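You operate a simulated robot arm through the tools that you are given. There is no shell and no other tool.

You run a simulated two-armed robot. Do the job below in one go: nothing can be reset, and whatever is moved stays where it is left.

## Task
Put the hose back on its valve with the black ring under it.
Fine: ring first, nut tight, then open the valve; nothing drips.

The check looks at the end state, three seconds after you hand in, the way a careful person would. Anything else that was tipped, shoved, dropped, spilled or broken makes it a failure.

## Robot
Two 7-joint arms with fingered hands on one trunk that stands fixed in place. Base frame: the origin is at the foot of the trunk, x ahead of it, y to its left, z up; the work surface is at about z = 910. Lengths are in mm, angles in degrees, forces in N, time in s.
The left shoulder is at [60, 138, 947], the right one opposite. With the tool pointing down near the work surface each hand reaches from about 400 to 920 mm from the base axis, measured 20 degrees to its own side. Payload 4 kg a hand.
The tool frame of a hand sits at the grasp point between the pads (the TCP): z along the fingers, y along the line on which they close. The tips reach 36 mm beyond it. Largest opening 120 mm; the body of the gripper starts 42 mm behind the TCP. The gripper is a hand of 5 fingers: y runs from the thumb to the fingers, the wrist lies at [-15, -109, -200] in the tool frame, and closing takes about 1.5 s.
Orientation is told as [roll, pitch, yaw] about the base's x, y, z axes, in that order, counted from this pose: with the fingers straight down and the wrist toward the robot, the tool's x, y and z point along [0, 1, 0], [1, 0, 0] and [0, 0, -1] of the base frame.

## Interface
- The arms move only by the tool step_arm. It takes "left_steps", "right_steps" or both (then of equal length, played together; a hand with none holds still); each is one flat list of numbers, 6 for each row, row after row: the shift along the tool's x, y, z in units of 25 mm (1.0 is 25 mm), then the turn, a rotation vector about the tool's x, y, z in units of 8 degrees (1.0 is 8 degrees). In form: [dx, dy, dz, ax, ay, az, dx, dy, dz, ax, ay, az, ...]. A call has 1 to 20 rows; each row shifts and turns the commanded pose from where the row before left it, along the tool's axes as they then stand. "left_claw" and "right_claw" are, for a hand that has rows, the gripper command, from -1 (shut) to 1 (fully open), values between in proportion, set as the call begins (left out, the last holds). A call with a number of a shift or a turn outside -1 to 1 is refused whole. A row lasts 0.2 s, in which the tool goes at most 50 mm and 8.6 degrees; a call with a longer step from one row to the next is refused whole, and so is a gripper value outside its range. A pose out of reach is approached as far as the arm can. The call stops where the force on the tool passes 90 N (or 10 N more than at its start, if that is more) or the arm is blocked; 0.2 s more then pass. Each finger travels about 153 mm/s and halts on what it meets, pressing with about 31 N; the grip force reading is that of the motor and also rises with nothing between the fingers. The clock runs only during rows and for 0.2 s after the last one: add rows that do not move to give the fingers time. The reply holds the time, the measured pose of the TCP, the force on the tool along the base axes, the opening and the grip force, in the units named above and with some noise, with the torque about the TCP (base axes, N m) and any sound that the robot's microphone picked up.
- Cameras (640 x 400 px; columns grow to the right, rows downward): "scene" is now at [60.3, -30.1, 1596.7]; the picture's right is [-0.35, -0.94, 0.00], its down [-0.51, 0.19, -0.84] and it looks along [0.78, -0.30, -0.54] (base axes); focal length 373 px, centre (320, 200). "left" rides on the left gripper at [-69, -79, -131] in its tool frame; the picture's right is [-0.78, -0.29, 0.55], its down [0.55, -0.73, 0.40] and it looks along [0.29, 0.61, 0.74] (tool axes); focal length 222 px, centre (320, 200). "right" rides on the right gripper at [69, -79, -131] in its tool frame; the picture's right is [-0.79, 0.29, -0.55], its down [-0.55, -0.74, 0.40] and it looks along [-0.29, 0.61, 0.74] (tool axes); focal length 222 px, centre (320, 200). There is no depth. A picture from a camera that has moved, and an enlarged one, comes with that camera's place and axes in the base frame and with its lens. The place of the scene camera against the robot may be out by one fixed shift of up to 12 mm in any direction.
- camera(camera): a new picture of that camera. No time passes.
- slide_trunk(by): slides the trunk up (or, below 0, down) by that many mm; the arms and the scene camera ride with it, the base frame stays. It gives what a move gives, with no picture.
- move_fingers(index, middle, ring, little, thumb_bend, thumb_turn, hand): sets how far each is bent, from 0 (flat) to 100 (curled in); at 30 the hand is open as for a grip, at 70 the pads meet at the TCP. One left out holds its place. A second passes; each finger stops where it meets its share of the squeeze, and holds until it gets a number again. A gripper value or a shape takes the hand back. It gives what a move gives, with no picture; readings hold the bend of each and the force on index, middle, ring, little, thumb and palm. thumb_turn goes from beside the hand (0) to across from the fingers (100), as for a grip.
- set_grasp(shape, hand): the hand has 5 fingers and takes this shape, open, in about a second: jaw (thumb against the fingers, like two jaws); tri (thumb and two fingers); tip (a fingertip pinch); poke (one finger out to press); point (the index stretched); flat (the hand flat); cup (the hand cupped); fist (a fist). The gripper value then closes the fingers along that shape, each until it touches; the sizes above hold for jaw. It gives what a move gives, with no picture.
- pan_tilt(pan, tilt): turns the head with the scene camera to pan (to the left, within 86 degrees either way) and tilt (down, from -29 to 69), counted from straight ahead of the robot. It gives what a move gives.
- close_up(camera, box): a new picture of the part [left, top, right, bottom] of that camera's present view, enlarged. No time passes.
- finish_job(): hands the job in; it is judged then, once.

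Nothing tells you positions but the pictures and the camera data. Unless the task says otherwise, let go and move clear before handing in.

The tools are called after "Request:" as name(argument=value, ...) on one line, values as JSON. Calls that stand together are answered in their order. step_arm: Moves the arms, as the interface text tells. Its arguments: {"type":"object","properties":{"left_steps":{"type":"array","items":{"type":"number"}},"left_claw":{"type":"number"},"right_steps":{"type":"array","items":{"type":"number"}},"right_claw":{"type":"number"}},"required":[]} The other tools are called the same way: slide_trunk (by) slides the trunk up or down; set_grasp (shape, hand) gives the hand a shape; move_fingers (index, middle, ring, little, thumb_bend, thumb_turn, hand) moves the fingers one by one; pan_tilt (pan, tilt) turns the head that bears the scene camera; camera (camera) takes a picture; close_up (camera, box) takes an enlarged picture of a part of a camera's view; finish_job () hands the job in.

At the start:

```text
clock: 0.0
left_eef_pos: [487.7, -16.4, 1362.8]
left_tcp_rot: [-0.1, 0.0, 0.0]
left_ft_force: [0.2, 0.0, -0.4]
left_wrist_torque: [0.02, 0.0, 0.02]
left_finger_gap: 119.6
left_grip_force: 0.1
left_shape: jaw
left_bend: [30.0, 30.0, 30.0, 30.0, 30.0, 97.0]
left_finger forces: [0.0, 0.0, 0.0, 0.1, 0.0, 0.2]
right_eef_pos: [380.3, -394.4, 1340.4]
right_tcp_rot: [-0.1, 0.0, 0.0]
right_ft_force: [-0.1, 0.1, -0.5]
right_wrist_torque: [0.0, 0.06, 0.0]
right_finger_gap: 119.6
right_grip_force: 0.1
right_shape: jaw
right_bend: [30.0, 30.0, 30.0, 30.0, 30.0, 97.0]
right_finger forces: [0.1, 0.1, 0.0, 0.0, 0.0, 0.0]
trunk travel left (down, up): [-525.0, 65.0]
head pan, tilt: [-20.8, 33.0]
```

scene: 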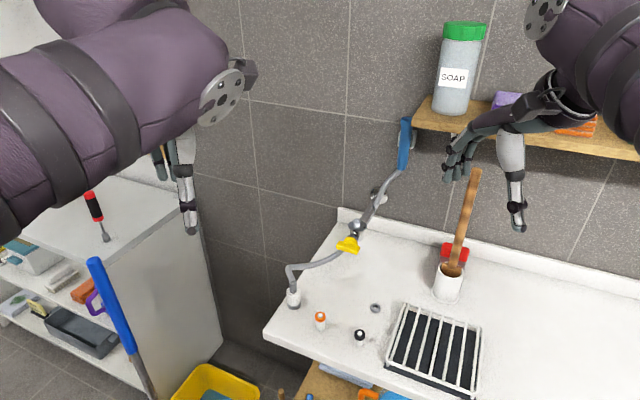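
right: 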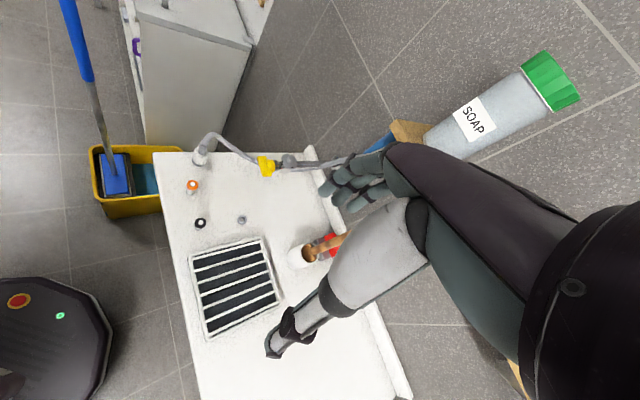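
left: 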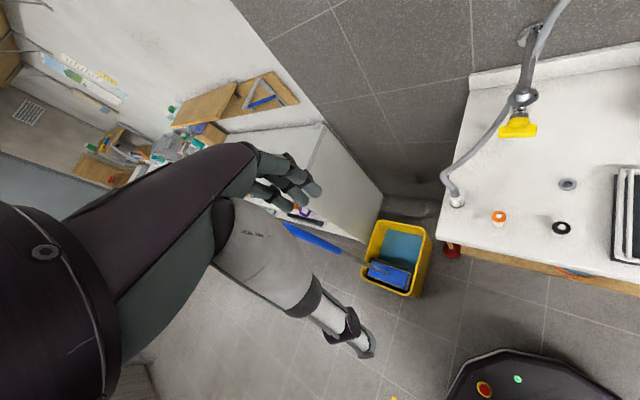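

I see a counter with a wall valve (yellow lever), a hose lying on the counter, and some small ring-like things: an orange one on a stand, a black one on a stand, and a grey one. I'll look closer before moving anything.

Request:
close_up(camera="scene", box=[260, 180, 420, 360])

Request:
close_up(camera="scene", box=[320, 100, 440, 260])

Request:
close_up(camera="left", box=[430, 60, 640, 260])

Request:
close_up(camera="right", box=[160, 110, 360, 260])

```text
2.22 times, centred on (340, 270) of scene
camera zoom: at [60.3, -30.1, 1596.7], right [-0.35, -0.94, 0.0], down [-0.51, 0.19, -0.84], along [0.78, -0.3, -0.54], focal length 829 px, centre (276, 44)
```

zoom: 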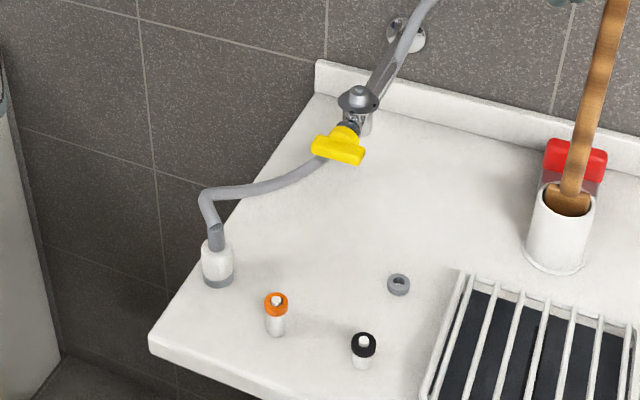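

```text
2.50 times, centred on (380, 180) of scene
camera zoom: at [60.3, -30.1, 1596.7], right [-0.35, -0.94, 0.0], down [-0.51, 0.19, -0.84], along [0.78, -0.3, -0.54], focal length 933 px, centre (170, 250)
```

zoom: 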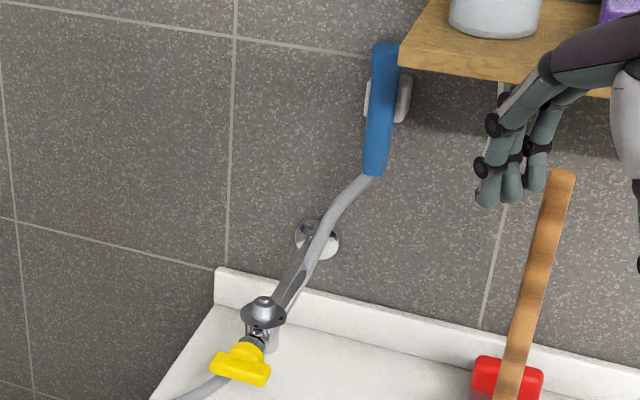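

```text
2.00 times, centred on (535, 160) of left
camera zoom: at [408.3, -85.5, 1494.9], right [-0.29, -0.78, -0.55], down [-0.73, 0.55, -0.4], along [0.61, 0.29, -0.74], focal length 444 px, centre (-110, 280)
```

zoom: 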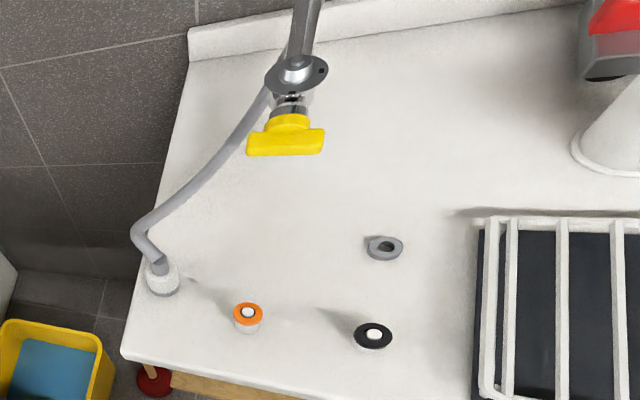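

```text
2.67 times, centred on (260, 185) of right
camera zoom: at [302.6, -325.0, 1472.4], right [0.29, -0.79, 0.55], down [-0.74, -0.55, -0.4], along [0.61, -0.29, -0.74], focal length 592 px, centre (480, 240)
```

zoom: 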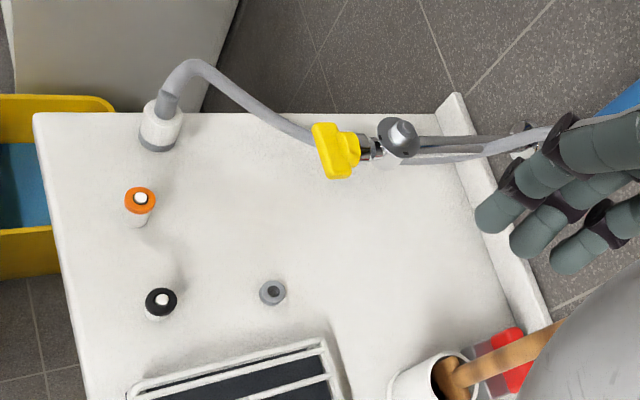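

The counter seems turned about 45° to the robot. The valve's yellow lever is near [645,-321,1050], the hose end near [651,-192], and the black ring on a peg stand near [502,-290]. I'll zoom in tighter on each item.

Request:
close_up(camera="scene", box=[325, 205, 385, 265])

Request:
close_up(camera="scene", box=[275, 255, 335, 335])

Request:
close_up(camera="scene", box=[340, 290, 400, 350])

Request:
close_up(camera="left", box=[490, 70, 560, 150])

Request:
close_up(camera="right", box=[250, 130, 330, 190])

Request:
close_up(camera="left", box=[430, 160, 500, 240])

```text
6.67 times, centred on (355, 235) of scene
camera zoom: at [60.3, -30.1, 1596.7], right [-0.35, -0.94, 0.0], down [-0.51, 0.19, -0.84], along [0.78, -0.3, -0.54], focal length 2488 px, centre (87, -33)
```

zoom: 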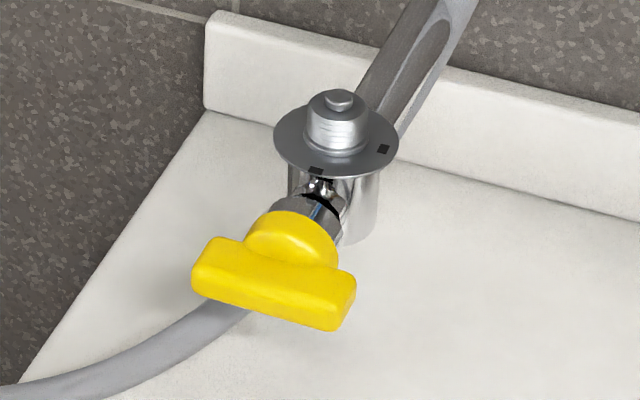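

```text
5.00 times, centred on (305, 295) of scene
camera zoom: at [60.3, -30.1, 1596.7], right [-0.35, -0.94, 0.0], down [-0.51, 0.19, -0.84], along [0.78, -0.3, -0.54], focal length 1866 px, centre (395, -275)
```

zoom: 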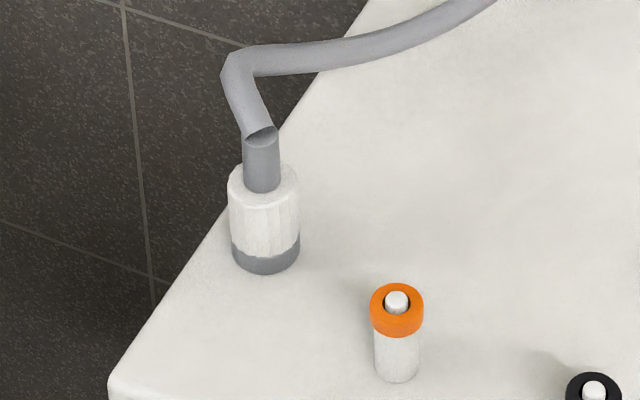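

```text
6.67 times, centred on (370, 320) of scene
camera zoom: at [60.3, -30.1, 1596.7], right [-0.35, -0.94, 0.0], down [-0.51, 0.19, -0.84], along [0.78, -0.3, -0.54], focal length 2488 px, centre (-13, -600)
```

zoom: 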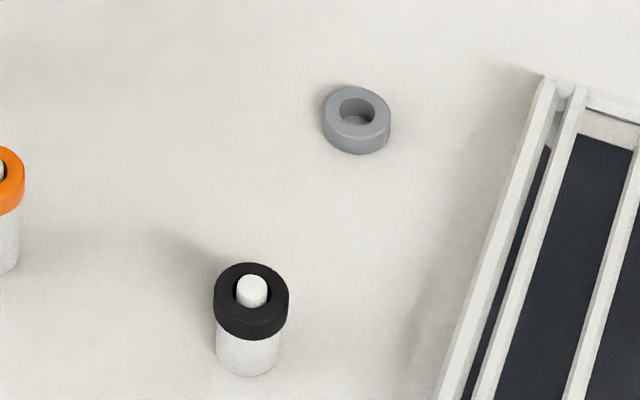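

```text
5.00 times, centred on (525, 110) of left
camera zoom: at [408.3, -85.5, 1494.9], right [-0.29, -0.78, -0.55], down [-0.73, 0.55, -0.4], along [0.61, 0.29, -0.74], focal length 1111 px, centre (-705, 650)
```

zoom: 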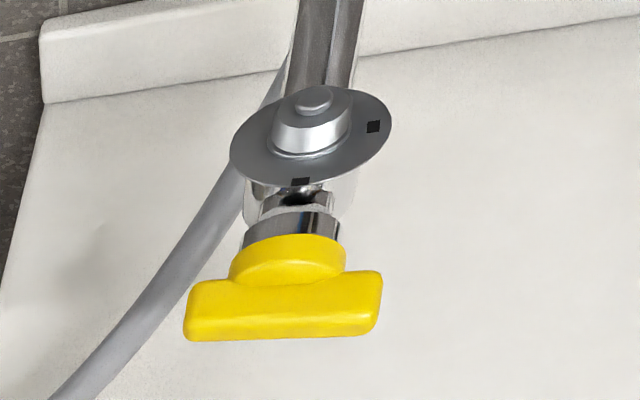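

```text
6.67 times, centred on (290, 160) of right
camera zoom: at [302.6, -325.0, 1472.4], right [0.29, -0.79, 0.55], down [-0.74, -0.55, -0.4], along [0.61, -0.29, -0.74], focal length 1481 px, centre (520, 467)
```

zoom: 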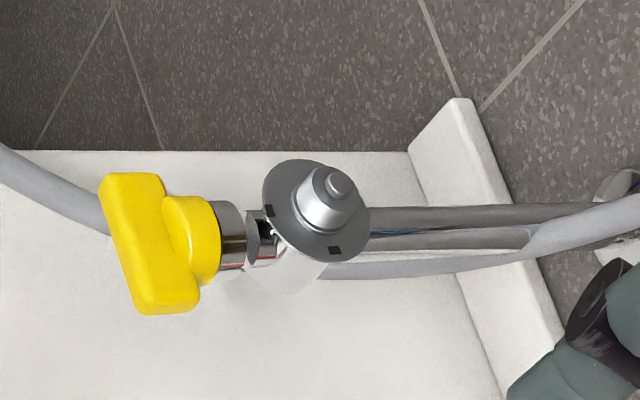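

```text
5.00 times, centred on (465, 200) of left
camera zoom: at [408.3, -85.5, 1494.9], right [-0.29, -0.78, -0.55], down [-0.73, 0.55, -0.4], along [0.61, 0.29, -0.74], focal length 1111 px, centre (-405, 200)
```

zoom: 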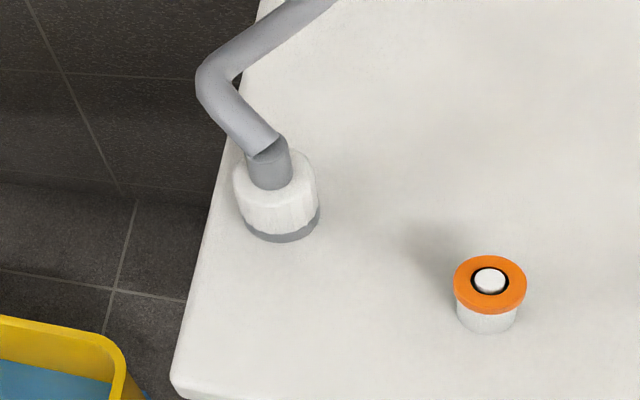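

Nub on the valve's upward outlet is near [701,-375,1063], the handle is in front of it near [645,-321,1050], and the nut stands near [642,-189,925]. I'll shape the right hand into a fingertip pinch to see how the fingers sit in its camera.

Request:
set_grasp(hand="right", shape="tip")

Request:
camera(camera="right")

Request:
camera(camera="scene")

```text
clock: 0.9
left_eef_pos: [487.4, -15.3, 1363.5]
left_tcp_rot: [0.1, -0.1, -0.1]
left_ft_force: [-0.3, -0.8, 0.2]
left_wrist_torque: [-0.02, 0.04, -0.01]
left_finger_gap: 119.8
left_grip_force: 0.2
left_shape: jaw
left_bend: [30.0, 30.0, 30.0, 30.0, 30.0, 97.0]
left_finger forces: [0.0, 0.1, 0.0, 0.0, 0.1, 0.0]
right_eef_pos: [380.4, -394.7, 1341.8]
right_tcp_rot: [0.0, 0.1, 0.0]
right_ft_force: [0.0, -0.3, 0.7]
right_wrist_torque: [0.01, -0.03, -0.01]
right_finger_gap: 119.7
right_grip_force: 0.1
right_shape: tip
right_bend: [31.0, 98.0, 99.0, 99.0, 30.0, 97.0]
right_finger forces: [0.0, 0.0, 0.1, 0.1, 0.0, 0.0]
trunk travel left (down, up): [-525.0, 65.0]
head pan, tilt: [-20.8, 33.0]
```

```text
taken
camera right: at [302.6, -325.1, 1472.4], right [0.29, -0.79, 0.55], down [-0.74, -0.55, -0.4], along [0.61, -0.29, -0.74], focal length 222 px, centre (320, 200)
```

right: 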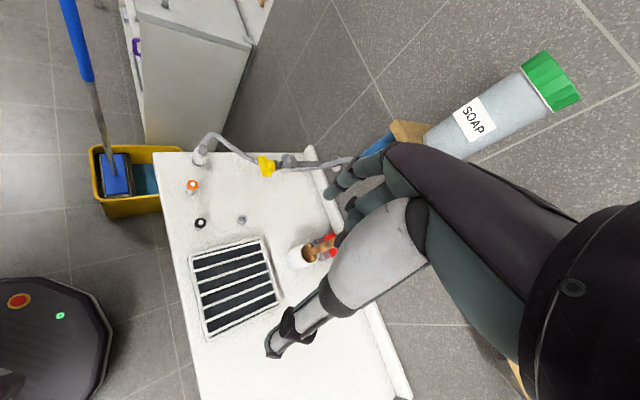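

```text
taken
camera scene: at [60.3, -30.1, 1596.7], right [-0.35, -0.94, 0.0], down [-0.51, 0.19, -0.84], along [0.78, -0.3, -0.54], focal length 373 px, centre (320, 200)
```

scene: 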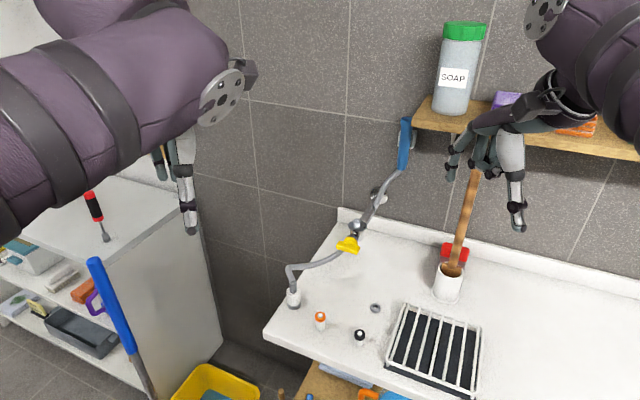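

The index and thumb are free with the other fingers curled. I'll shut the pinch once in free air to see exactly where the fingertips meet relative to the TCP.

Request:
step_arm(right_steps=[0, 0, 0, 0, 0, 0, 0, 0, 0, 0, 0, 0, 0, 0, 0, 0, 0, 0, 0, 0, 0, 0, 0, 0, 0, 0, 0, 0, 0, 0, 0, 0, 0, 0, 0, 0, 0, 0, 0, 0, 0, 0, 0, 0, 0, 0, 0, 0], right_claw=-1)

Request:
close_up(camera="right", box=[240, 150, 440, 290])

Request:
close_up(camera="scene", box=[420, 100, 560, 240])

```text
clock: 2.7
left_eef_pos: [487.9, -16.4, 1363.5]
left_tcp_rot: [0.0, 0.0, 0.0]
left_ft_force: [0.7, -0.2, -0.3]
left_wrist_torque: [0.03, -0.03, -0.03]
left_finger_gap: 119.7
left_grip_force: 0.2
left_shape: jaw
left_bend: [30.0, 30.0, 30.0, 30.0, 30.0, 97.0]
left_finger forces: [0.1, 0.1, 0.1, 0.0, 0.0, 0.0]
right_eef_pos: [380.8, -394.9, 1340.2]
right_tcp_rot: [0.0, 0.0, 0.0]
right_ft_force: [-0.4, 0.2, 0.2]
right_wrist_torque: [-0.02, 0.0, -0.02]
right_finger_gap: 0.2
right_grip_force: 30.7
right_shape: tip
right_bend: [70.0, 100.0, 100.0, 100.0, 69.0, 100.0]
right_finger forces: [0.1, 0.0, 0.1, 0.1, 0.0, 0.0]
trunk travel left (down, up): [-525.0, 65.0]
head pan, tilt: [-20.8, 33.0]
```

```text
2.86 times, centred on (340, 220) of right
camera zoom: at [302.6, -325.0, 1472.4], right [0.29, -0.79, 0.55], down [-0.74, -0.55, -0.4], along [0.61, -0.29, -0.74], focal length 635 px, centre (263, 143)
```

zoom: 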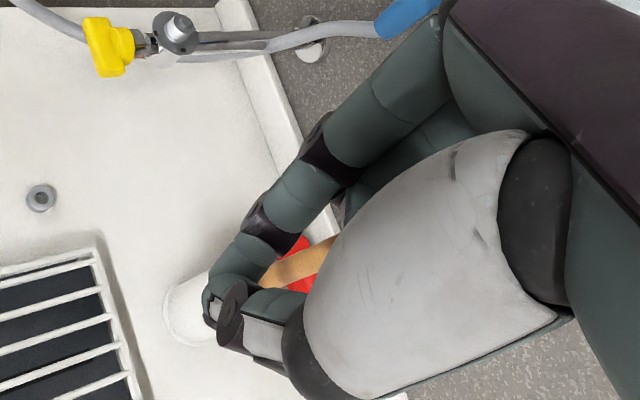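

```text
2.86 times, centred on (490, 170) of scene
camera zoom: at [60.3, -30.1, 1596.7], right [-0.35, -0.94, 0.0], down [-0.51, 0.19, -0.84], along [0.78, -0.3, -0.54], focal length 1066 px, centre (-166, 286)
```

zoom: 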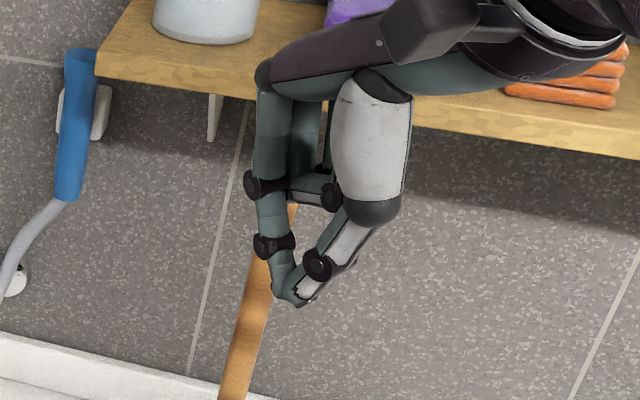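

The fingertips meet about 33 mm beyond the TCP and ~5 mm to one side of it, which suits the small ring. I'll bring the right hand over the black ring at a safe height, turned 45° to square up with the counter, half open.

Request:
step_arm(right_steps=[0.396, 0.404, 0.9455, 0, 0, 0, 0.396, 0.404, 0.9455, 0, 0, 0, 0.396, 0.404, 0.9455, 0, 0, 0, 0.396, 0.404, 0.9455, 0, 0, 0, 0.396, 0.404, 0.9455, 0, 0, 0, 0.396, 0.404, 0.9455, 0, 0, 0, 0.396, 0.404, 0.9455, 0, 0, 0, 0.396, 0.404, 0.9455, 0, 0, 0, 0.396, 0.404, 0.9455, 0, 0, 0, 0.396, 0.404, 0.9455, 0, 0, 0, 0.396, 0.404, 0.9455, 0, 0, 0, 0, 0, 0, 0, 0, 0.9375, 0, 0, 0, 0, 0, 0.9375, 0, 0, 0, 0, 0, 0.9375, 0, 0, 0, 0, 0, 0.9375, 0, 0, 0, 0, 0, 0.9375, 0, 0, 0, 0, 0, 0.9375], right_claw=-0.15)

Request:
camera(camera="right")

Request:
camera(camera="scene")

Request:
camera(camera="left")

```text
clock: 6.3
left_eef_pos: [487.9, -16.7, 1364.4]
left_tcp_rot: [0.0, 0.1, 0.0]
left_ft_force: [-0.8, -0.6, 0.1]
left_wrist_torque: [-0.01, -0.01, 0.0]
left_finger_gap: 119.8
left_grip_force: 0.0
left_shape: jaw
left_bend: [30.0, 30.0, 30.0, 30.0, 30.0, 97.0]
left_finger forces: [0.0, 0.0, 0.0, 0.0, 0.0, 0.0]
right_eef_pos: [491.3, -286.2, 1081.6]
right_tcp_rot: [0.0, 0.0, -45.1]
right_ft_force: [-0.4, 0.5, 1.3]
right_wrist_torque: [-0.01, 0.0, 0.0]
right_finger_gap: 50.7
right_grip_force: 0.0
right_shape: tip
right_bend: [46.0, 98.0, 99.0, 99.0, 63.0, 100.0]
right_finger forces: [0.0, 0.1, 0.0, 0.0, 0.1, 0.0]
trunk travel left (down, up): [-525.0, 65.0]
head pan, tilt: [-20.8, 33.0]
```

```text
taken
camera right: at [486.5, -180.4, 1213.1], right [-0.35, -0.76, 0.55], down [-0.91, 0.13, -0.4], along [0.23, -0.64, -0.74], focal length 222 px, centre (320, 200)
```

right: 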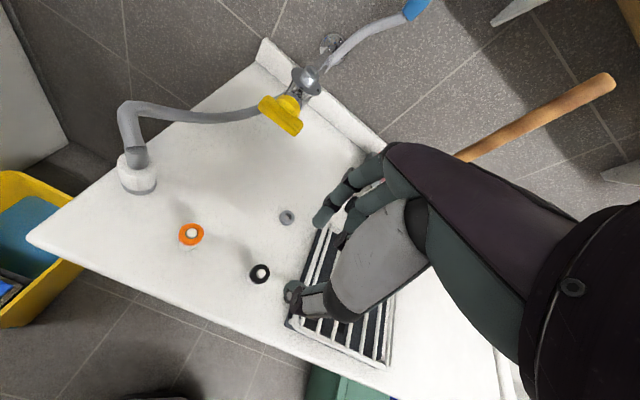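

```text
taken
camera scene: at [60.7, -30.1, 1596.7], right [-0.35, -0.93, 0.0], down [-0.51, 0.19, -0.84], along [0.78, -0.3, -0.54], focal length 373 px, centre (320, 200)
```

scene: 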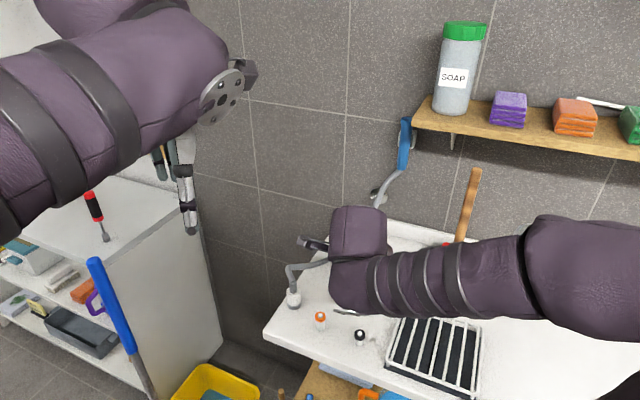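

```text
taken
camera left: at [408.7, -85.5, 1494.8], right [-0.29, -0.78, -0.55], down [-0.74, 0.55, -0.4], along [0.61, 0.29, -0.74], focal length 222 px, centre (320, 200)
```

left: 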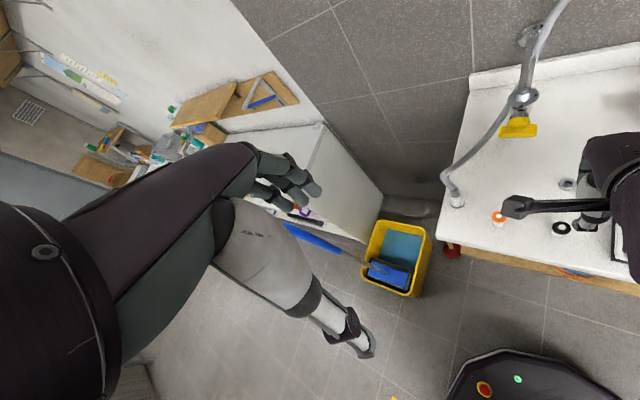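

The hand is square to the counter at 1082 mm height. I'll zoom the wrist camera on the black ring, the finger opening, and the hose and valve from this nearer viewpoint.

Request:
close_up(camera="right", box=[230, 180, 370, 330])

Request:
close_up(camera="right", box=[100, 80, 200, 210])

Request:
close_up(camera="right", box=[240, 20, 370, 150])

Request:
close_up(camera="right", box=[240, 250, 280, 290])

```text
2.67 times, centred on (300, 255) of right
camera zoom: at [486.5, -180.4, 1213.1], right [-0.35, -0.76, 0.55], down [-0.91, 0.13, -0.4], along [0.23, -0.64, -0.74], focal length 592 px, centre (373, 53)
```

zoom: 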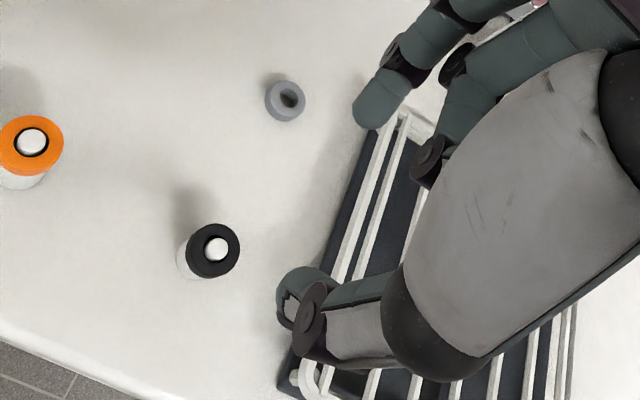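

```text
3.08 times, centred on (150, 145) of right
camera zoom: at [486.5, -180.4, 1213.1], right [-0.35, -0.76, 0.55], down [-0.91, 0.13, -0.4], along [0.23, -0.64, -0.74], focal length 684 px, centre (843, 369)
```

zoom: 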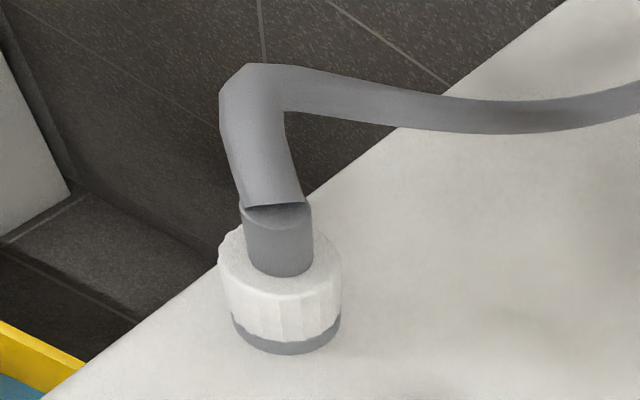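

```text
3.08 times, centred on (305, 85) of right
camera zoom: at [486.5, -180.4, 1213.1], right [-0.35, -0.76, 0.55], down [-0.91, 0.13, -0.4], along [0.23, -0.64, -0.74], focal length 684 px, centre (366, 554)
```

zoom: 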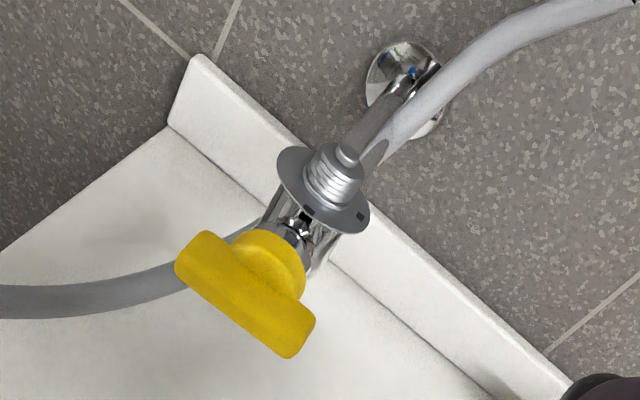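

```text
10.00 times, centred on (260, 270) of right
camera zoom: at [486.5, -180.4, 1213.1], right [-0.35, -0.76, 0.55], down [-0.91, 0.13, -0.4], along [0.23, -0.64, -0.74], focal length 2221 px, centre (920, -500)
```

zoom: 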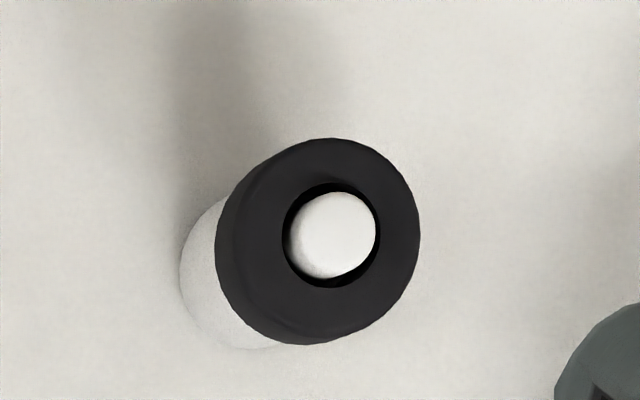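

The ring (24 mm outside, ~12 mm hole) sits at about [491,-285,933] on its peg, and the valve outlet is a threaded stub with a small nub on top. I'll go down partway and re-check alignment.

Request:
step_arm(right_steps=[0.035, -0.0085, 0.916, 0, 0, 0, 0.035, -0.0085, 0.916, 0, 0, 0, 0.035, -0.0085, 0.916, 0, 0, 0, 0.035, -0.0085, 0.916, 0, 0, 0], right_claw=-0.15)

Request:
close_up(camera="right", box=[220, 170, 420, 330])

Request:
close_up(camera="scene", box=[310, 280, 430, 370])

Request:
close_up(camera="left", box=[480, 140, 640, 270])

```text
clock: 7.3
left_eef_pos: [488.1, -15.0, 1364.3]
left_tcp_rot: [0.0, 0.0, 0.0]
left_ft_force: [-0.2, -1.0, -0.4]
left_wrist_torque: [-0.01, 0.01, 0.01]
left_finger_gap: 119.7
left_grip_force: 0.1
left_shape: jaw
left_bend: [30.0, 30.0, 30.0, 30.0, 30.0, 97.0]
left_finger forces: [0.0, 0.0, 0.1, 0.0, 0.0, 0.0]
right_eef_pos: [493.1, -282.7, 989.9]
right_tcp_rot: [0.0, 0.0, -45.0]
right_ft_force: [0.1, -0.6, 0.7]
right_wrist_torque: [0.0, -0.01, 0.02]
right_finger_gap: 50.9
right_grip_force: 0.0
right_shape: tip
right_bend: [46.0, 98.0, 99.0, 99.0, 63.0, 100.0]
right_finger forces: [0.0, 0.0, 0.0, 0.0, 0.0, 0.0]
trunk travel left (down, up): [-525.0, 65.0]
head pan, tilt: [-20.8, 33.0]
```

```text
2.50 times, centred on (320, 250) of right
camera zoom: at [487.7, -177.1, 1121.5], right [-0.35, -0.76, 0.55], down [-0.91, 0.13, -0.4], along [0.23, -0.64, -0.74], focal length 555 px, centre (320, 75)
```

zoom: 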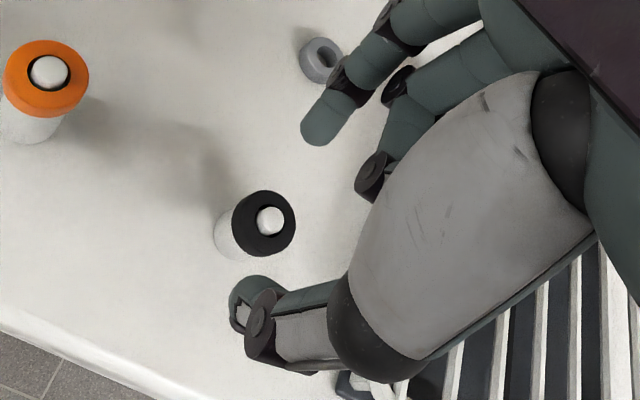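

```text
4.44 times, centred on (370, 325) of scene
camera zoom: at [60.7, -30.3, 1596.7], right [-0.35, -0.93, 0.0], down [-0.51, 0.19, -0.84], along [0.78, -0.3, -0.54], focal length 1659 px, centre (98, -356)
```

zoom: 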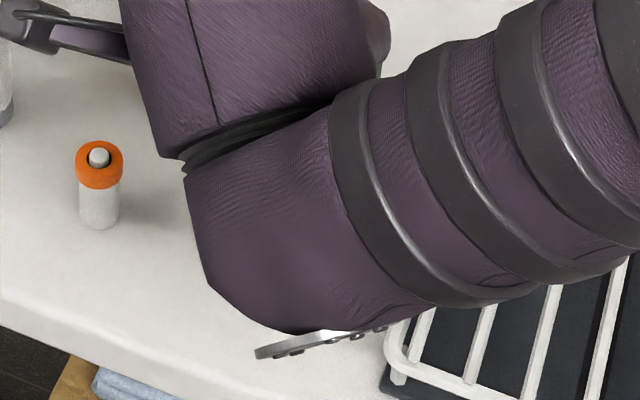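

```text
3.08 times, centred on (560, 205) of left
camera zoom: at [408.8, -85.6, 1494.8], right [-0.29, -0.78, -0.55], down [-0.74, 0.55, -0.4], along [0.61, 0.29, -0.74], focal length 684 px, centre (-418, 185)
```

zoom: 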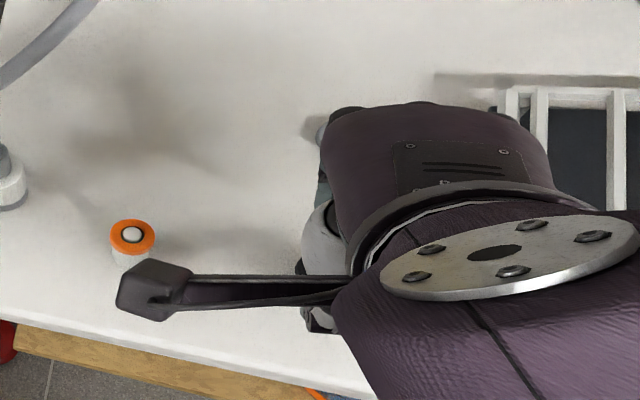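

Ring centre is aligned with the pinch line (within a millimetre). I'll lower until the fingertips straddle the ring and narrow the gap a bit to check.

Request:
step_arm(right_steps=[0, 0, 0.56, 0, 0, 0, 0, 0, 0.56, 0, 0, 0, 0, 0, 0, 0, 0, 0, 0, 0, 0, 0, 0, 0], right_claw=-0.4)

Request:
close_up(camera="right", box=[240, 190, 360, 290])

```text
clock: 8.3
left_eef_pos: [486.9, -16.0, 1363.3]
left_tcp_rot: [0.1, -0.1, -0.1]
left_ft_force: [-0.2, -0.1, 0.0]
left_wrist_torque: [0.01, 0.02, 0.02]
left_finger_gap: 119.7
left_grip_force: 0.1
left_shape: jaw
left_bend: [30.0, 30.0, 30.0, 30.0, 30.0, 97.0]
left_finger forces: [0.0, 0.0, 0.1, 0.1, 0.0, 0.1]
right_eef_pos: [492.8, -283.0, 961.9]
right_tcp_rot: [0.0, 0.0, -44.9]
right_ft_force: [-0.5, -0.2, -0.3]
right_wrist_torque: [-0.01, -0.01, -0.02]
right_finger_gap: 36.5
right_grip_force: 0.0
right_shape: tip
right_bend: [52.0, 98.0, 99.0, 99.0, 68.0, 100.0]
right_finger forces: [0.0, 0.0, 0.0, 0.0, 0.0, 0.0]
trunk travel left (down, up): [-525.0, 65.0]
head pan, tilt: [-20.8, 33.0]
```

```text
4.00 times, centred on (300, 240) of right
camera zoom: at [487.5, -177.7, 1093.1], right [-0.35, -0.76, 0.55], down [-0.91, 0.13, -0.4], along [0.23, -0.64, -0.74], focal length 888 px, centre (400, 40)
```

zoom: 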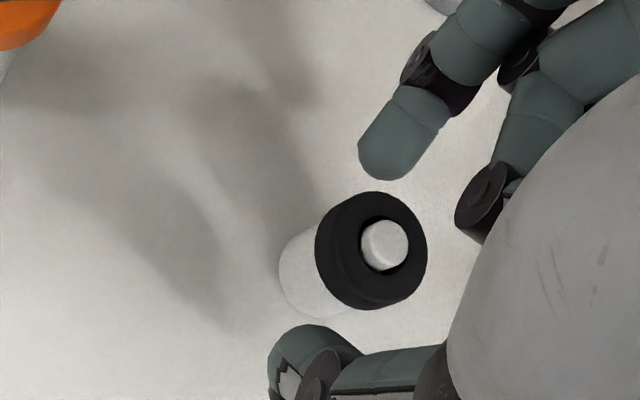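

The ring is nicely between thumb and index, about 1.5 mm nearer the thumb. I'll nudge to centre it, lower 2 mm more and close.

Request:
step_arm(right_steps=[-0.04, -0.06, 0.08, 0, 0, 0, 0, 0, 0, 0, 0, 0], right_claw=-0.52)

Request:
close_up(camera="right", box=[240, 190, 360, 290])

```text
clock: 8.9
left_eef_pos: [487.7, -15.5, 1363.7]
left_tcp_rot: [0.0, 0.0, 0.0]
left_ft_force: [0.1, -0.7, -0.8]
left_wrist_torque: [0.03, 0.01, -0.01]
left_finger_gap: 119.5
left_grip_force: 0.0
left_shape: jaw
left_bend: [30.0, 30.0, 30.0, 30.0, 30.0, 97.0]
left_finger forces: [0.0, 0.0, 0.0, 0.0, 0.0, 0.1]
right_eef_pos: [491.8, -284.0, 960.6]
right_tcp_rot: [0.0, 0.0, -45.0]
right_ft_force: [-0.6, -0.8, -0.3]
right_wrist_torque: [-0.01, 0.02, -0.01]
right_finger_gap: 29.4
right_grip_force: 0.1
right_shape: tip
right_bend: [55.0, 98.0, 99.0, 99.0, 69.0, 100.0]
right_finger forces: [0.1, 0.0, 0.1, 0.1, 0.1, 0.0]
trunk travel left (down, up): [-525.0, 65.0]
head pan, tilt: [-20.8, 33.0]
```

```text
4.00 times, centred on (300, 240) of right
camera zoom: at [485.9, -177.1, 1091.4], right [-0.35, -0.76, 0.55], down [-0.91, 0.13, -0.4], along [0.23, -0.64, -0.74], focal length 888 px, centre (400, 40)
```

zoom: 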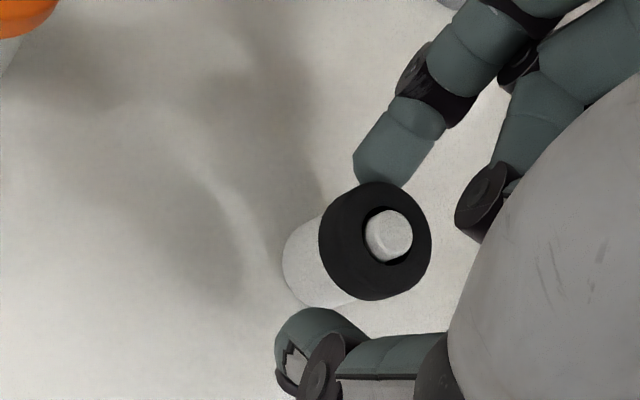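

Centred within about half a millimetre. Closing on the ring now.

Request:
step_arm(right_steps=[0, 0, 0, 0, 0, 0, 0, 0, 0, 0, 0, 0, 0, 0, 0, 0, 0, 0], right_claw=-0.8)

Request:
close_up(camera="right", box=[240, 190, 360, 290])

```text
clock: 9.7
left_eef_pos: [489.6, -14.9, 1364.6]
left_tcp_rot: [0.0, -0.1, 0.0]
left_ft_force: [0.7, 0.5, -0.9]
left_wrist_torque: [0.01, 0.01, -0.02]
left_finger_gap: 119.8
left_grip_force: 0.0
left_shape: jaw
left_bend: [30.0, 30.0, 30.0, 30.0, 30.0, 97.0]
left_finger forces: [0.0, 0.0, 0.0, 0.0, 0.1, 0.0]
right_eef_pos: [493.8, -282.2, 960.7]
right_tcp_rot: [0.0, 0.1, -44.9]
right_ft_force: [5.7, 4.2, -3.9]
right_wrist_torque: [0.12, -0.19, 0.06]
right_finger_gap: 14.8
right_grip_force: 31.5
right_shape: tip
right_bend: [61.0, 100.0, 100.0, 100.0, 71.0, 100.0]
right_finger forces: [26.5, 0.0, 0.1, 0.1, 23.9, 0.0]
trunk travel left (down, up): [-525.0, 65.0]
head pan, tilt: [-20.8, 33.0]
```

```text
4.00 times, centred on (300, 240) of right
camera zoom: at [486.6, -176.3, 1091.3], right [-0.35, -0.76, 0.55], down [-0.91, 0.13, -0.4], along [0.23, -0.64, -0.74], focal length 888 px, centre (400, 40)
```

zoom: 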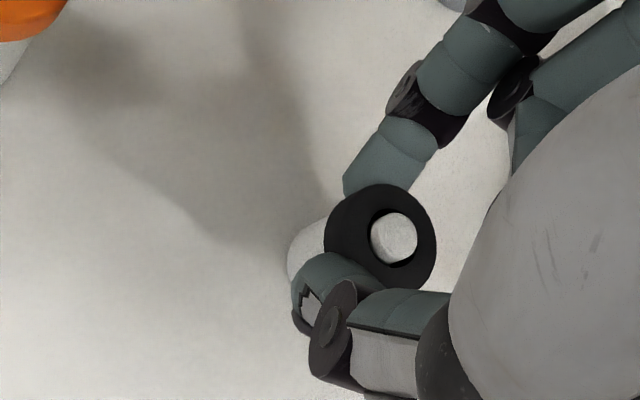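

The fingers have contact, but a 7 N sideways reaction says the pinch line is off to one side of the ring centre. I'll look closer before lifting.

Request:
close_up(camera="right", box=[275, 215, 335, 260])

Request:
close_up(camera="left", box=[530, 190, 610, 250])

```text
8.89 times, centred on (305, 238) of right
camera zoom: at [486.6, -176.3, 1091.3], right [-0.35, -0.76, 0.55], down [-0.91, 0.13, -0.4], along [0.23, -0.64, -0.74], focal length 1974 px, centre (453, -133)
```

zoom: 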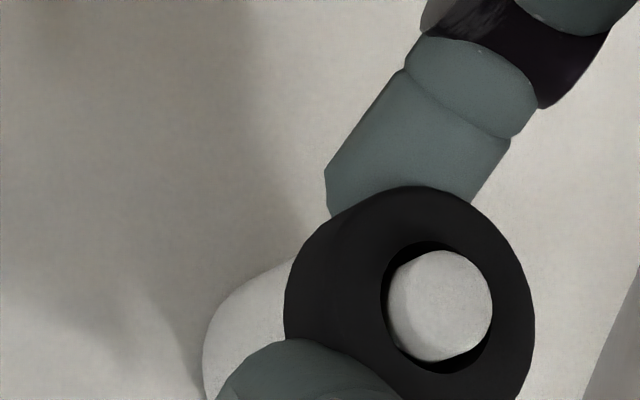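

```text
6.67 times, centred on (570, 220) of left
camera zoom: at [409.3, -84.9, 1494.7], right [-0.29, -0.79, -0.55], down [-0.74, 0.55, -0.4], along [0.61, 0.29, -0.74], focal length 1481 px, centre (-1347, 67)
```

zoom: 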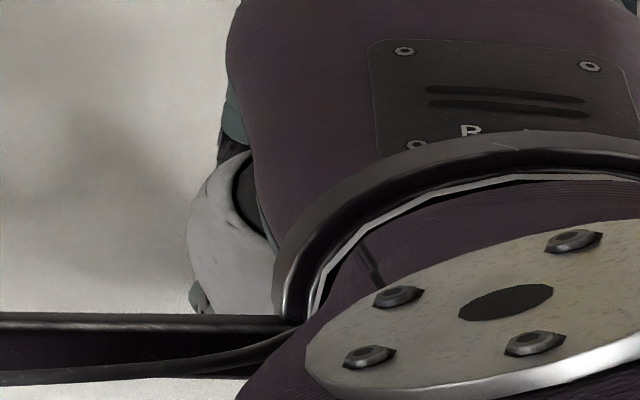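

The squeeze is pushing the ring toward the tool's −x side, so the pinch line sits too far toward +x. I'll open, shift 3 mm, lower 2 mm, and close again.

Request:
step_arm(right_steps=[0, 0, 0, 0, 0, 0, 0, 0, 0, 0, 0, 0, -0.12, 0, 0.08, 0, 0, 0, 0, 0, 0, 0, 0, 0], right_claw=-0.45)

Request:
close_up(camera="right", box=[240, 190, 360, 290])

Request:
step_arm(right_steps=[0, 0, 0, 0, 0, 0, 0, 0, 0, 0, 0, 0, 0, 0, 0, 0, 0, 0], right_claw=-0.8)

Request:
close_up(camera="right", box=[240, 190, 360, 290])

```text
clock: 10.7
left_eef_pos: [488.6, -15.9, 1363.2]
left_tcp_rot: [0.0, 0.0, 0.0]
left_ft_force: [0.2, -0.4, 0.1]
left_wrist_torque: [0.02, 0.0, 0.01]
left_finger_gap: 119.7
left_grip_force: 0.1
left_shape: jaw
left_bend: [30.0, 30.0, 30.0, 30.0, 30.0, 97.0]
left_finger forces: [0.0, 0.0, 0.0, 0.0, 0.1, 0.0]
right_eef_pos: [490.2, -284.4, 957.0]
right_tcp_rot: [0.0, 0.0, -44.9]
right_ft_force: [-0.8, -0.1, -0.4]
right_wrist_torque: [0.01, 0.01, 0.0]
right_finger_gap: 32.7
right_grip_force: 0.1
right_shape: tip
right_bend: [54.0, 98.0, 99.0, 99.0, 68.0, 100.0]
right_finger forces: [0.0, 0.1, 0.0, 0.0, 0.0, 0.0]
trunk travel left (down, up): [-525.0, 65.0]
head pan, tilt: [-20.8, 33.0]
```

```text
4.00 times, centred on (300, 240) of right
camera zoom: at [483.5, -179.3, 1089.1], right [-0.35, -0.76, 0.55], down [-0.91, 0.13, -0.4], along [0.23, -0.64, -0.74], focal length 888 px, centre (400, 40)
```

zoom: 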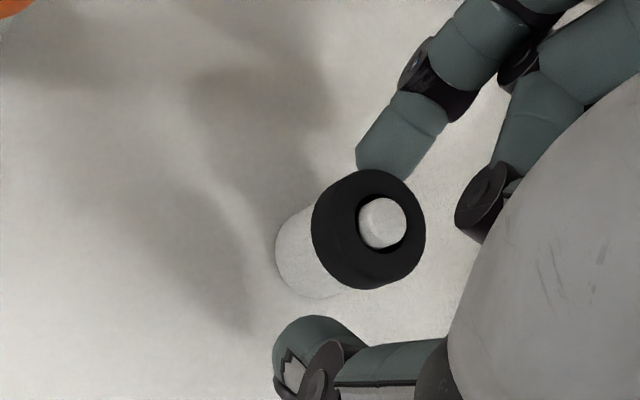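

```text
clock: 11.5
left_eef_pos: [488.9, -15.0, 1362.8]
left_tcp_rot: [0.0, 0.0, -0.1]
left_ft_force: [-0.9, 0.1, -0.1]
left_wrist_torque: [-0.02, 0.0, 0.01]
left_finger_gap: 119.7
left_grip_force: 0.0
left_shape: jaw
left_bend: [30.0, 30.0, 30.0, 30.0, 30.0, 97.0]
left_finger forces: [0.0, 0.1, 0.1, 0.1, 0.2, 0.0]
right_eef_pos: [490.0, -285.2, 956.3]
right_tcp_rot: [-0.1, 0.1, -45.0]
right_ft_force: [-3.1, -4.6, -7.4]
right_wrist_torque: [-0.17, 0.03, 0.01]
right_finger_gap: 12.9
right_grip_force: 31.1
right_shape: tip
right_bend: [63.0, 100.0, 100.0, 100.0, 71.0, 100.0]
right_finger forces: [26.4, 0.0, 0.0, 0.0, 24.8, 0.0]
trunk travel left (down, up): [-525.0, 65.0]
head pan, tilt: [-20.8, 33.0]
```

```text
4.00 times, centred on (300, 240) of right
camera zoom: at [483.5, -180.2, 1088.3], right [-0.35, -0.76, 0.55], down [-0.91, 0.13, -0.4], along [0.23, -0.64, -0.74], focal length 888 px, centre (400, 40)
```

zoom: 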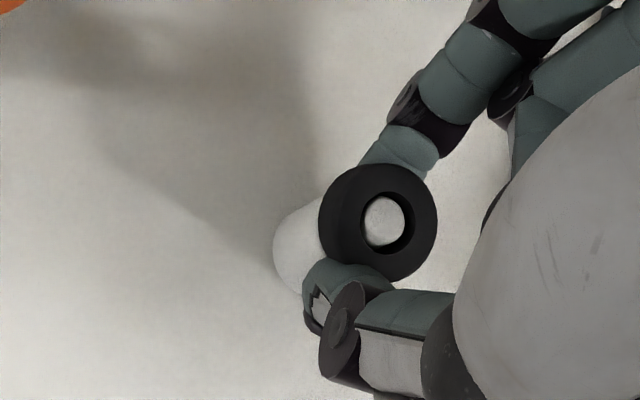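

Now the reaction reversed (−5 N) and the tips went in below the ring, lifting it. I'll open, move back +1.3 mm, raise to about z=965 so the tips meet the ring itself.

Request:
step_arm(right_steps=[0, 0, 0, 0, 0, 0, 0, 0, 0, 0, 0, 0, 0.05, 0, -0.34, 0, 0, 0, 0, 0, 0, 0, 0, 0], right_claw=-0.45)

Request:
close_up(camera="right", box=[270, 200, 350, 260])

Request:
close_up(camera="right", box=[240, 190, 360, 290])

```text
clock: 12.5
left_eef_pos: [488.5, -17.1, 1363.3]
left_tcp_rot: [0.0, 0.0, 0.0]
left_ft_force: [0.3, 0.0, 0.4]
left_wrist_torque: [0.02, -0.01, 0.05]
left_finger_gap: 119.8
left_grip_force: 0.1
left_shape: jaw
left_bend: [30.0, 30.0, 30.0, 30.0, 30.0, 97.0]
left_finger forces: [0.0, 0.0, 0.1, 0.1, 0.0, 0.0]
right_eef_pos: [490.5, -282.9, 965.1]
right_tcp_rot: [-0.1, 0.1, -45.0]
right_ft_force: [-0.1, -1.2, -0.1]
right_wrist_torque: [0.0, -0.01, 0.01]
right_finger_gap: 32.7
right_grip_force: 0.0
right_shape: tip
right_bend: [54.0, 98.0, 99.0, 99.0, 68.0, 100.0]
right_finger forces: [0.1, 0.0, 0.1, 0.0, 0.1, 0.0]
trunk travel left (down, up): [-525.0, 65.0]
head pan, tilt: [-20.8, 33.0]
```

```text
6.67 times, centred on (310, 230) of right
camera zoom: at [485.0, -177.3, 1098.2], right [-0.35, -0.76, 0.55], down [-0.91, 0.13, -0.4], along [0.23, -0.64, -0.74], focal length 1481 px, centre (387, 0)
```

zoom: 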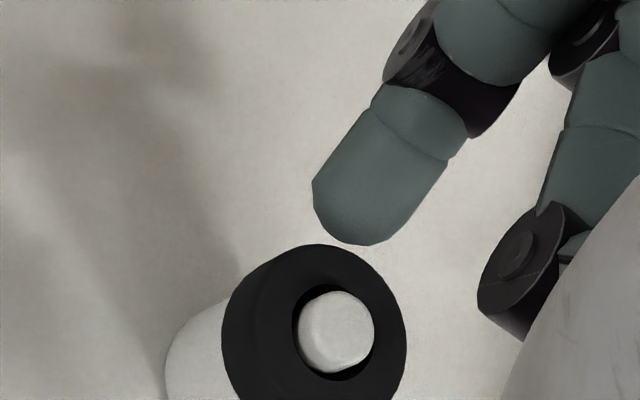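

```text
4.00 times, centred on (300, 240) of right
camera zoom: at [485.0, -177.3, 1098.2], right [-0.35, -0.76, 0.55], down [-0.91, 0.13, -0.4], along [0.23, -0.64, -0.74], focal length 888 px, centre (400, 40)
```

zoom: 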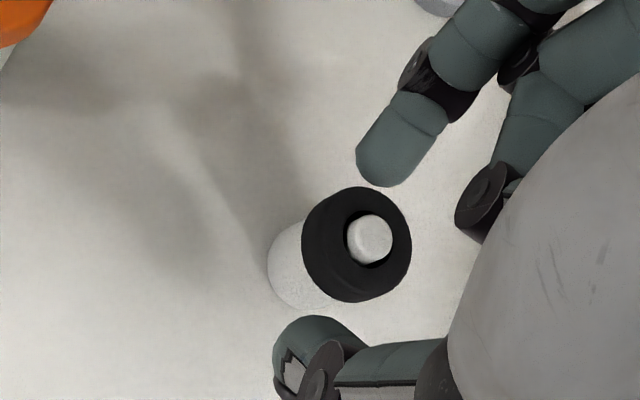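

The ring is back seated on its stand and centred between the tips. Closing at this higher level.

Request:
step_arm(right_steps=[0, 0, 0, 0, 0, 0, 0, 0, 0, 0, 0, 0, 0, 0, 0, 0, 0, 0], right_claw=-0.8)

Request:
close_up(camera="right", box=[240, 190, 360, 290])

```text
clock: 13.3
left_eef_pos: [488.6, -16.1, 1363.7]
left_tcp_rot: [0.0, 0.0, 0.0]
left_ft_force: [-0.6, -0.7, 0.0]
left_wrist_torque: [-0.01, -0.01, 0.02]
left_finger_gap: 120.0
left_grip_force: 0.0
left_shape: jaw
left_bend: [30.0, 30.0, 30.0, 30.0, 30.0, 97.0]
left_finger forces: [0.0, 0.0, 0.0, 0.0, 0.1, 0.0]
right_eef_pos: [491.2, -283.3, 965.7]
right_tcp_rot: [0.0, 0.1, -45.0]
right_ft_force: [2.4, -0.2, -0.5]
right_wrist_torque: [-0.07, -0.04, 0.05]
right_finger_gap: 14.5
right_grip_force: 31.4
right_shape: tip
right_bend: [61.0, 100.0, 100.0, 100.0, 71.0, 100.0]
right_finger forces: [28.8, 0.0, 0.0, 0.0, 26.5, 0.1]
trunk travel left (down, up): [-525.0, 65.0]
head pan, tilt: [-20.8, 33.0]
```

```text
4.00 times, centred on (300, 240) of right
camera zoom: at [485.1, -177.3, 1098.0], right [-0.35, -0.76, 0.55], down [-0.91, 0.13, -0.4], along [0.23, -0.64, -0.74], focal length 888 px, centre (400, 40)
```

zoom: 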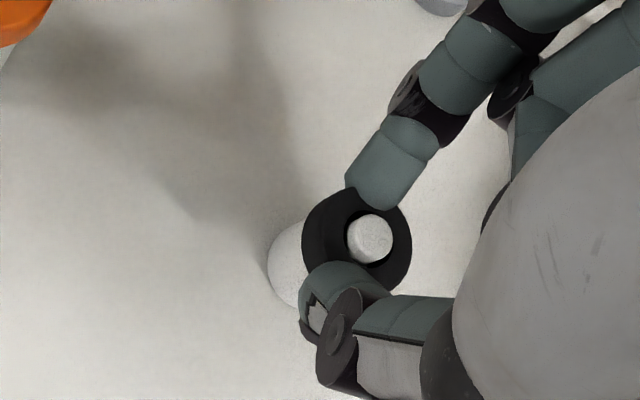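

Now both fingertips press the ring at ~28 N with almost no side force. I'll lift 25 mm straight up and check that the ring comes along.

Request:
step_arm(right_steps=[0, 0, -0.25, 0, 0, 0, 0, 0, -0.25, 0, 0, 0, 0, 0, -0.5, 0, 0, 0, 0, 0, -0.5, 0, 0, 0], right_claw=-0.9)

Request:
close_up(camera="right", box=[240, 190, 360, 290])

```text
clock: 14.3
left_eef_pos: [488.1, -15.7, 1364.1]
left_tcp_rot: [0.0, 0.0, 0.0]
left_ft_force: [-0.1, 0.0, 0.2]
left_wrist_torque: [-0.01, 0.04, 0.0]
left_finger_gap: 119.8
left_grip_force: 0.1
left_shape: jaw
left_bend: [30.0, 30.0, 30.0, 30.0, 30.0, 97.0]
left_finger forces: [0.0, 0.0, 0.0, 0.1, 0.1, 0.0]
right_eef_pos: [490.4, -283.6, 1003.1]
right_tcp_rot: [0.0, 0.1, -44.9]
right_ft_force: [0.0, -0.4, 0.0]
right_wrist_torque: [-0.02, 0.01, -0.04]
right_finger_gap: 14.5
right_grip_force: 31.3
right_shape: tip
right_bend: [61.0, 100.0, 100.0, 100.0, 71.0, 100.0]
right_finger forces: [27.7, 0.0, 0.0, 0.1, 27.7, 0.0]
trunk travel left (down, up): [-525.0, 65.0]
head pan, tilt: [-20.8, 33.0]
```

```text
4.00 times, centred on (300, 240) of right
camera zoom: at [485.3, -178.0, 1135.0], right [-0.35, -0.76, 0.55], down [-0.91, 0.13, -0.4], along [0.23, -0.64, -0.74], focal length 888 px, centre (400, 40)
```

zoom: 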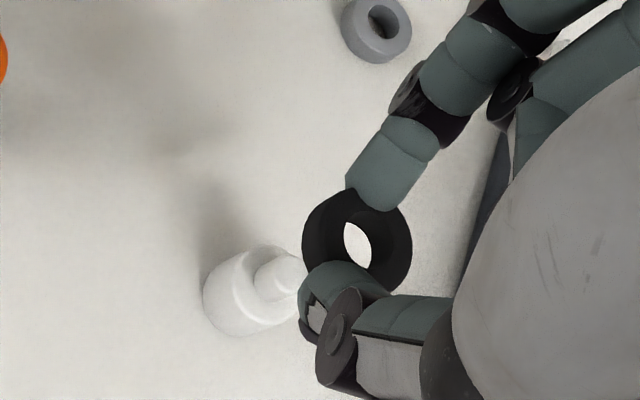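

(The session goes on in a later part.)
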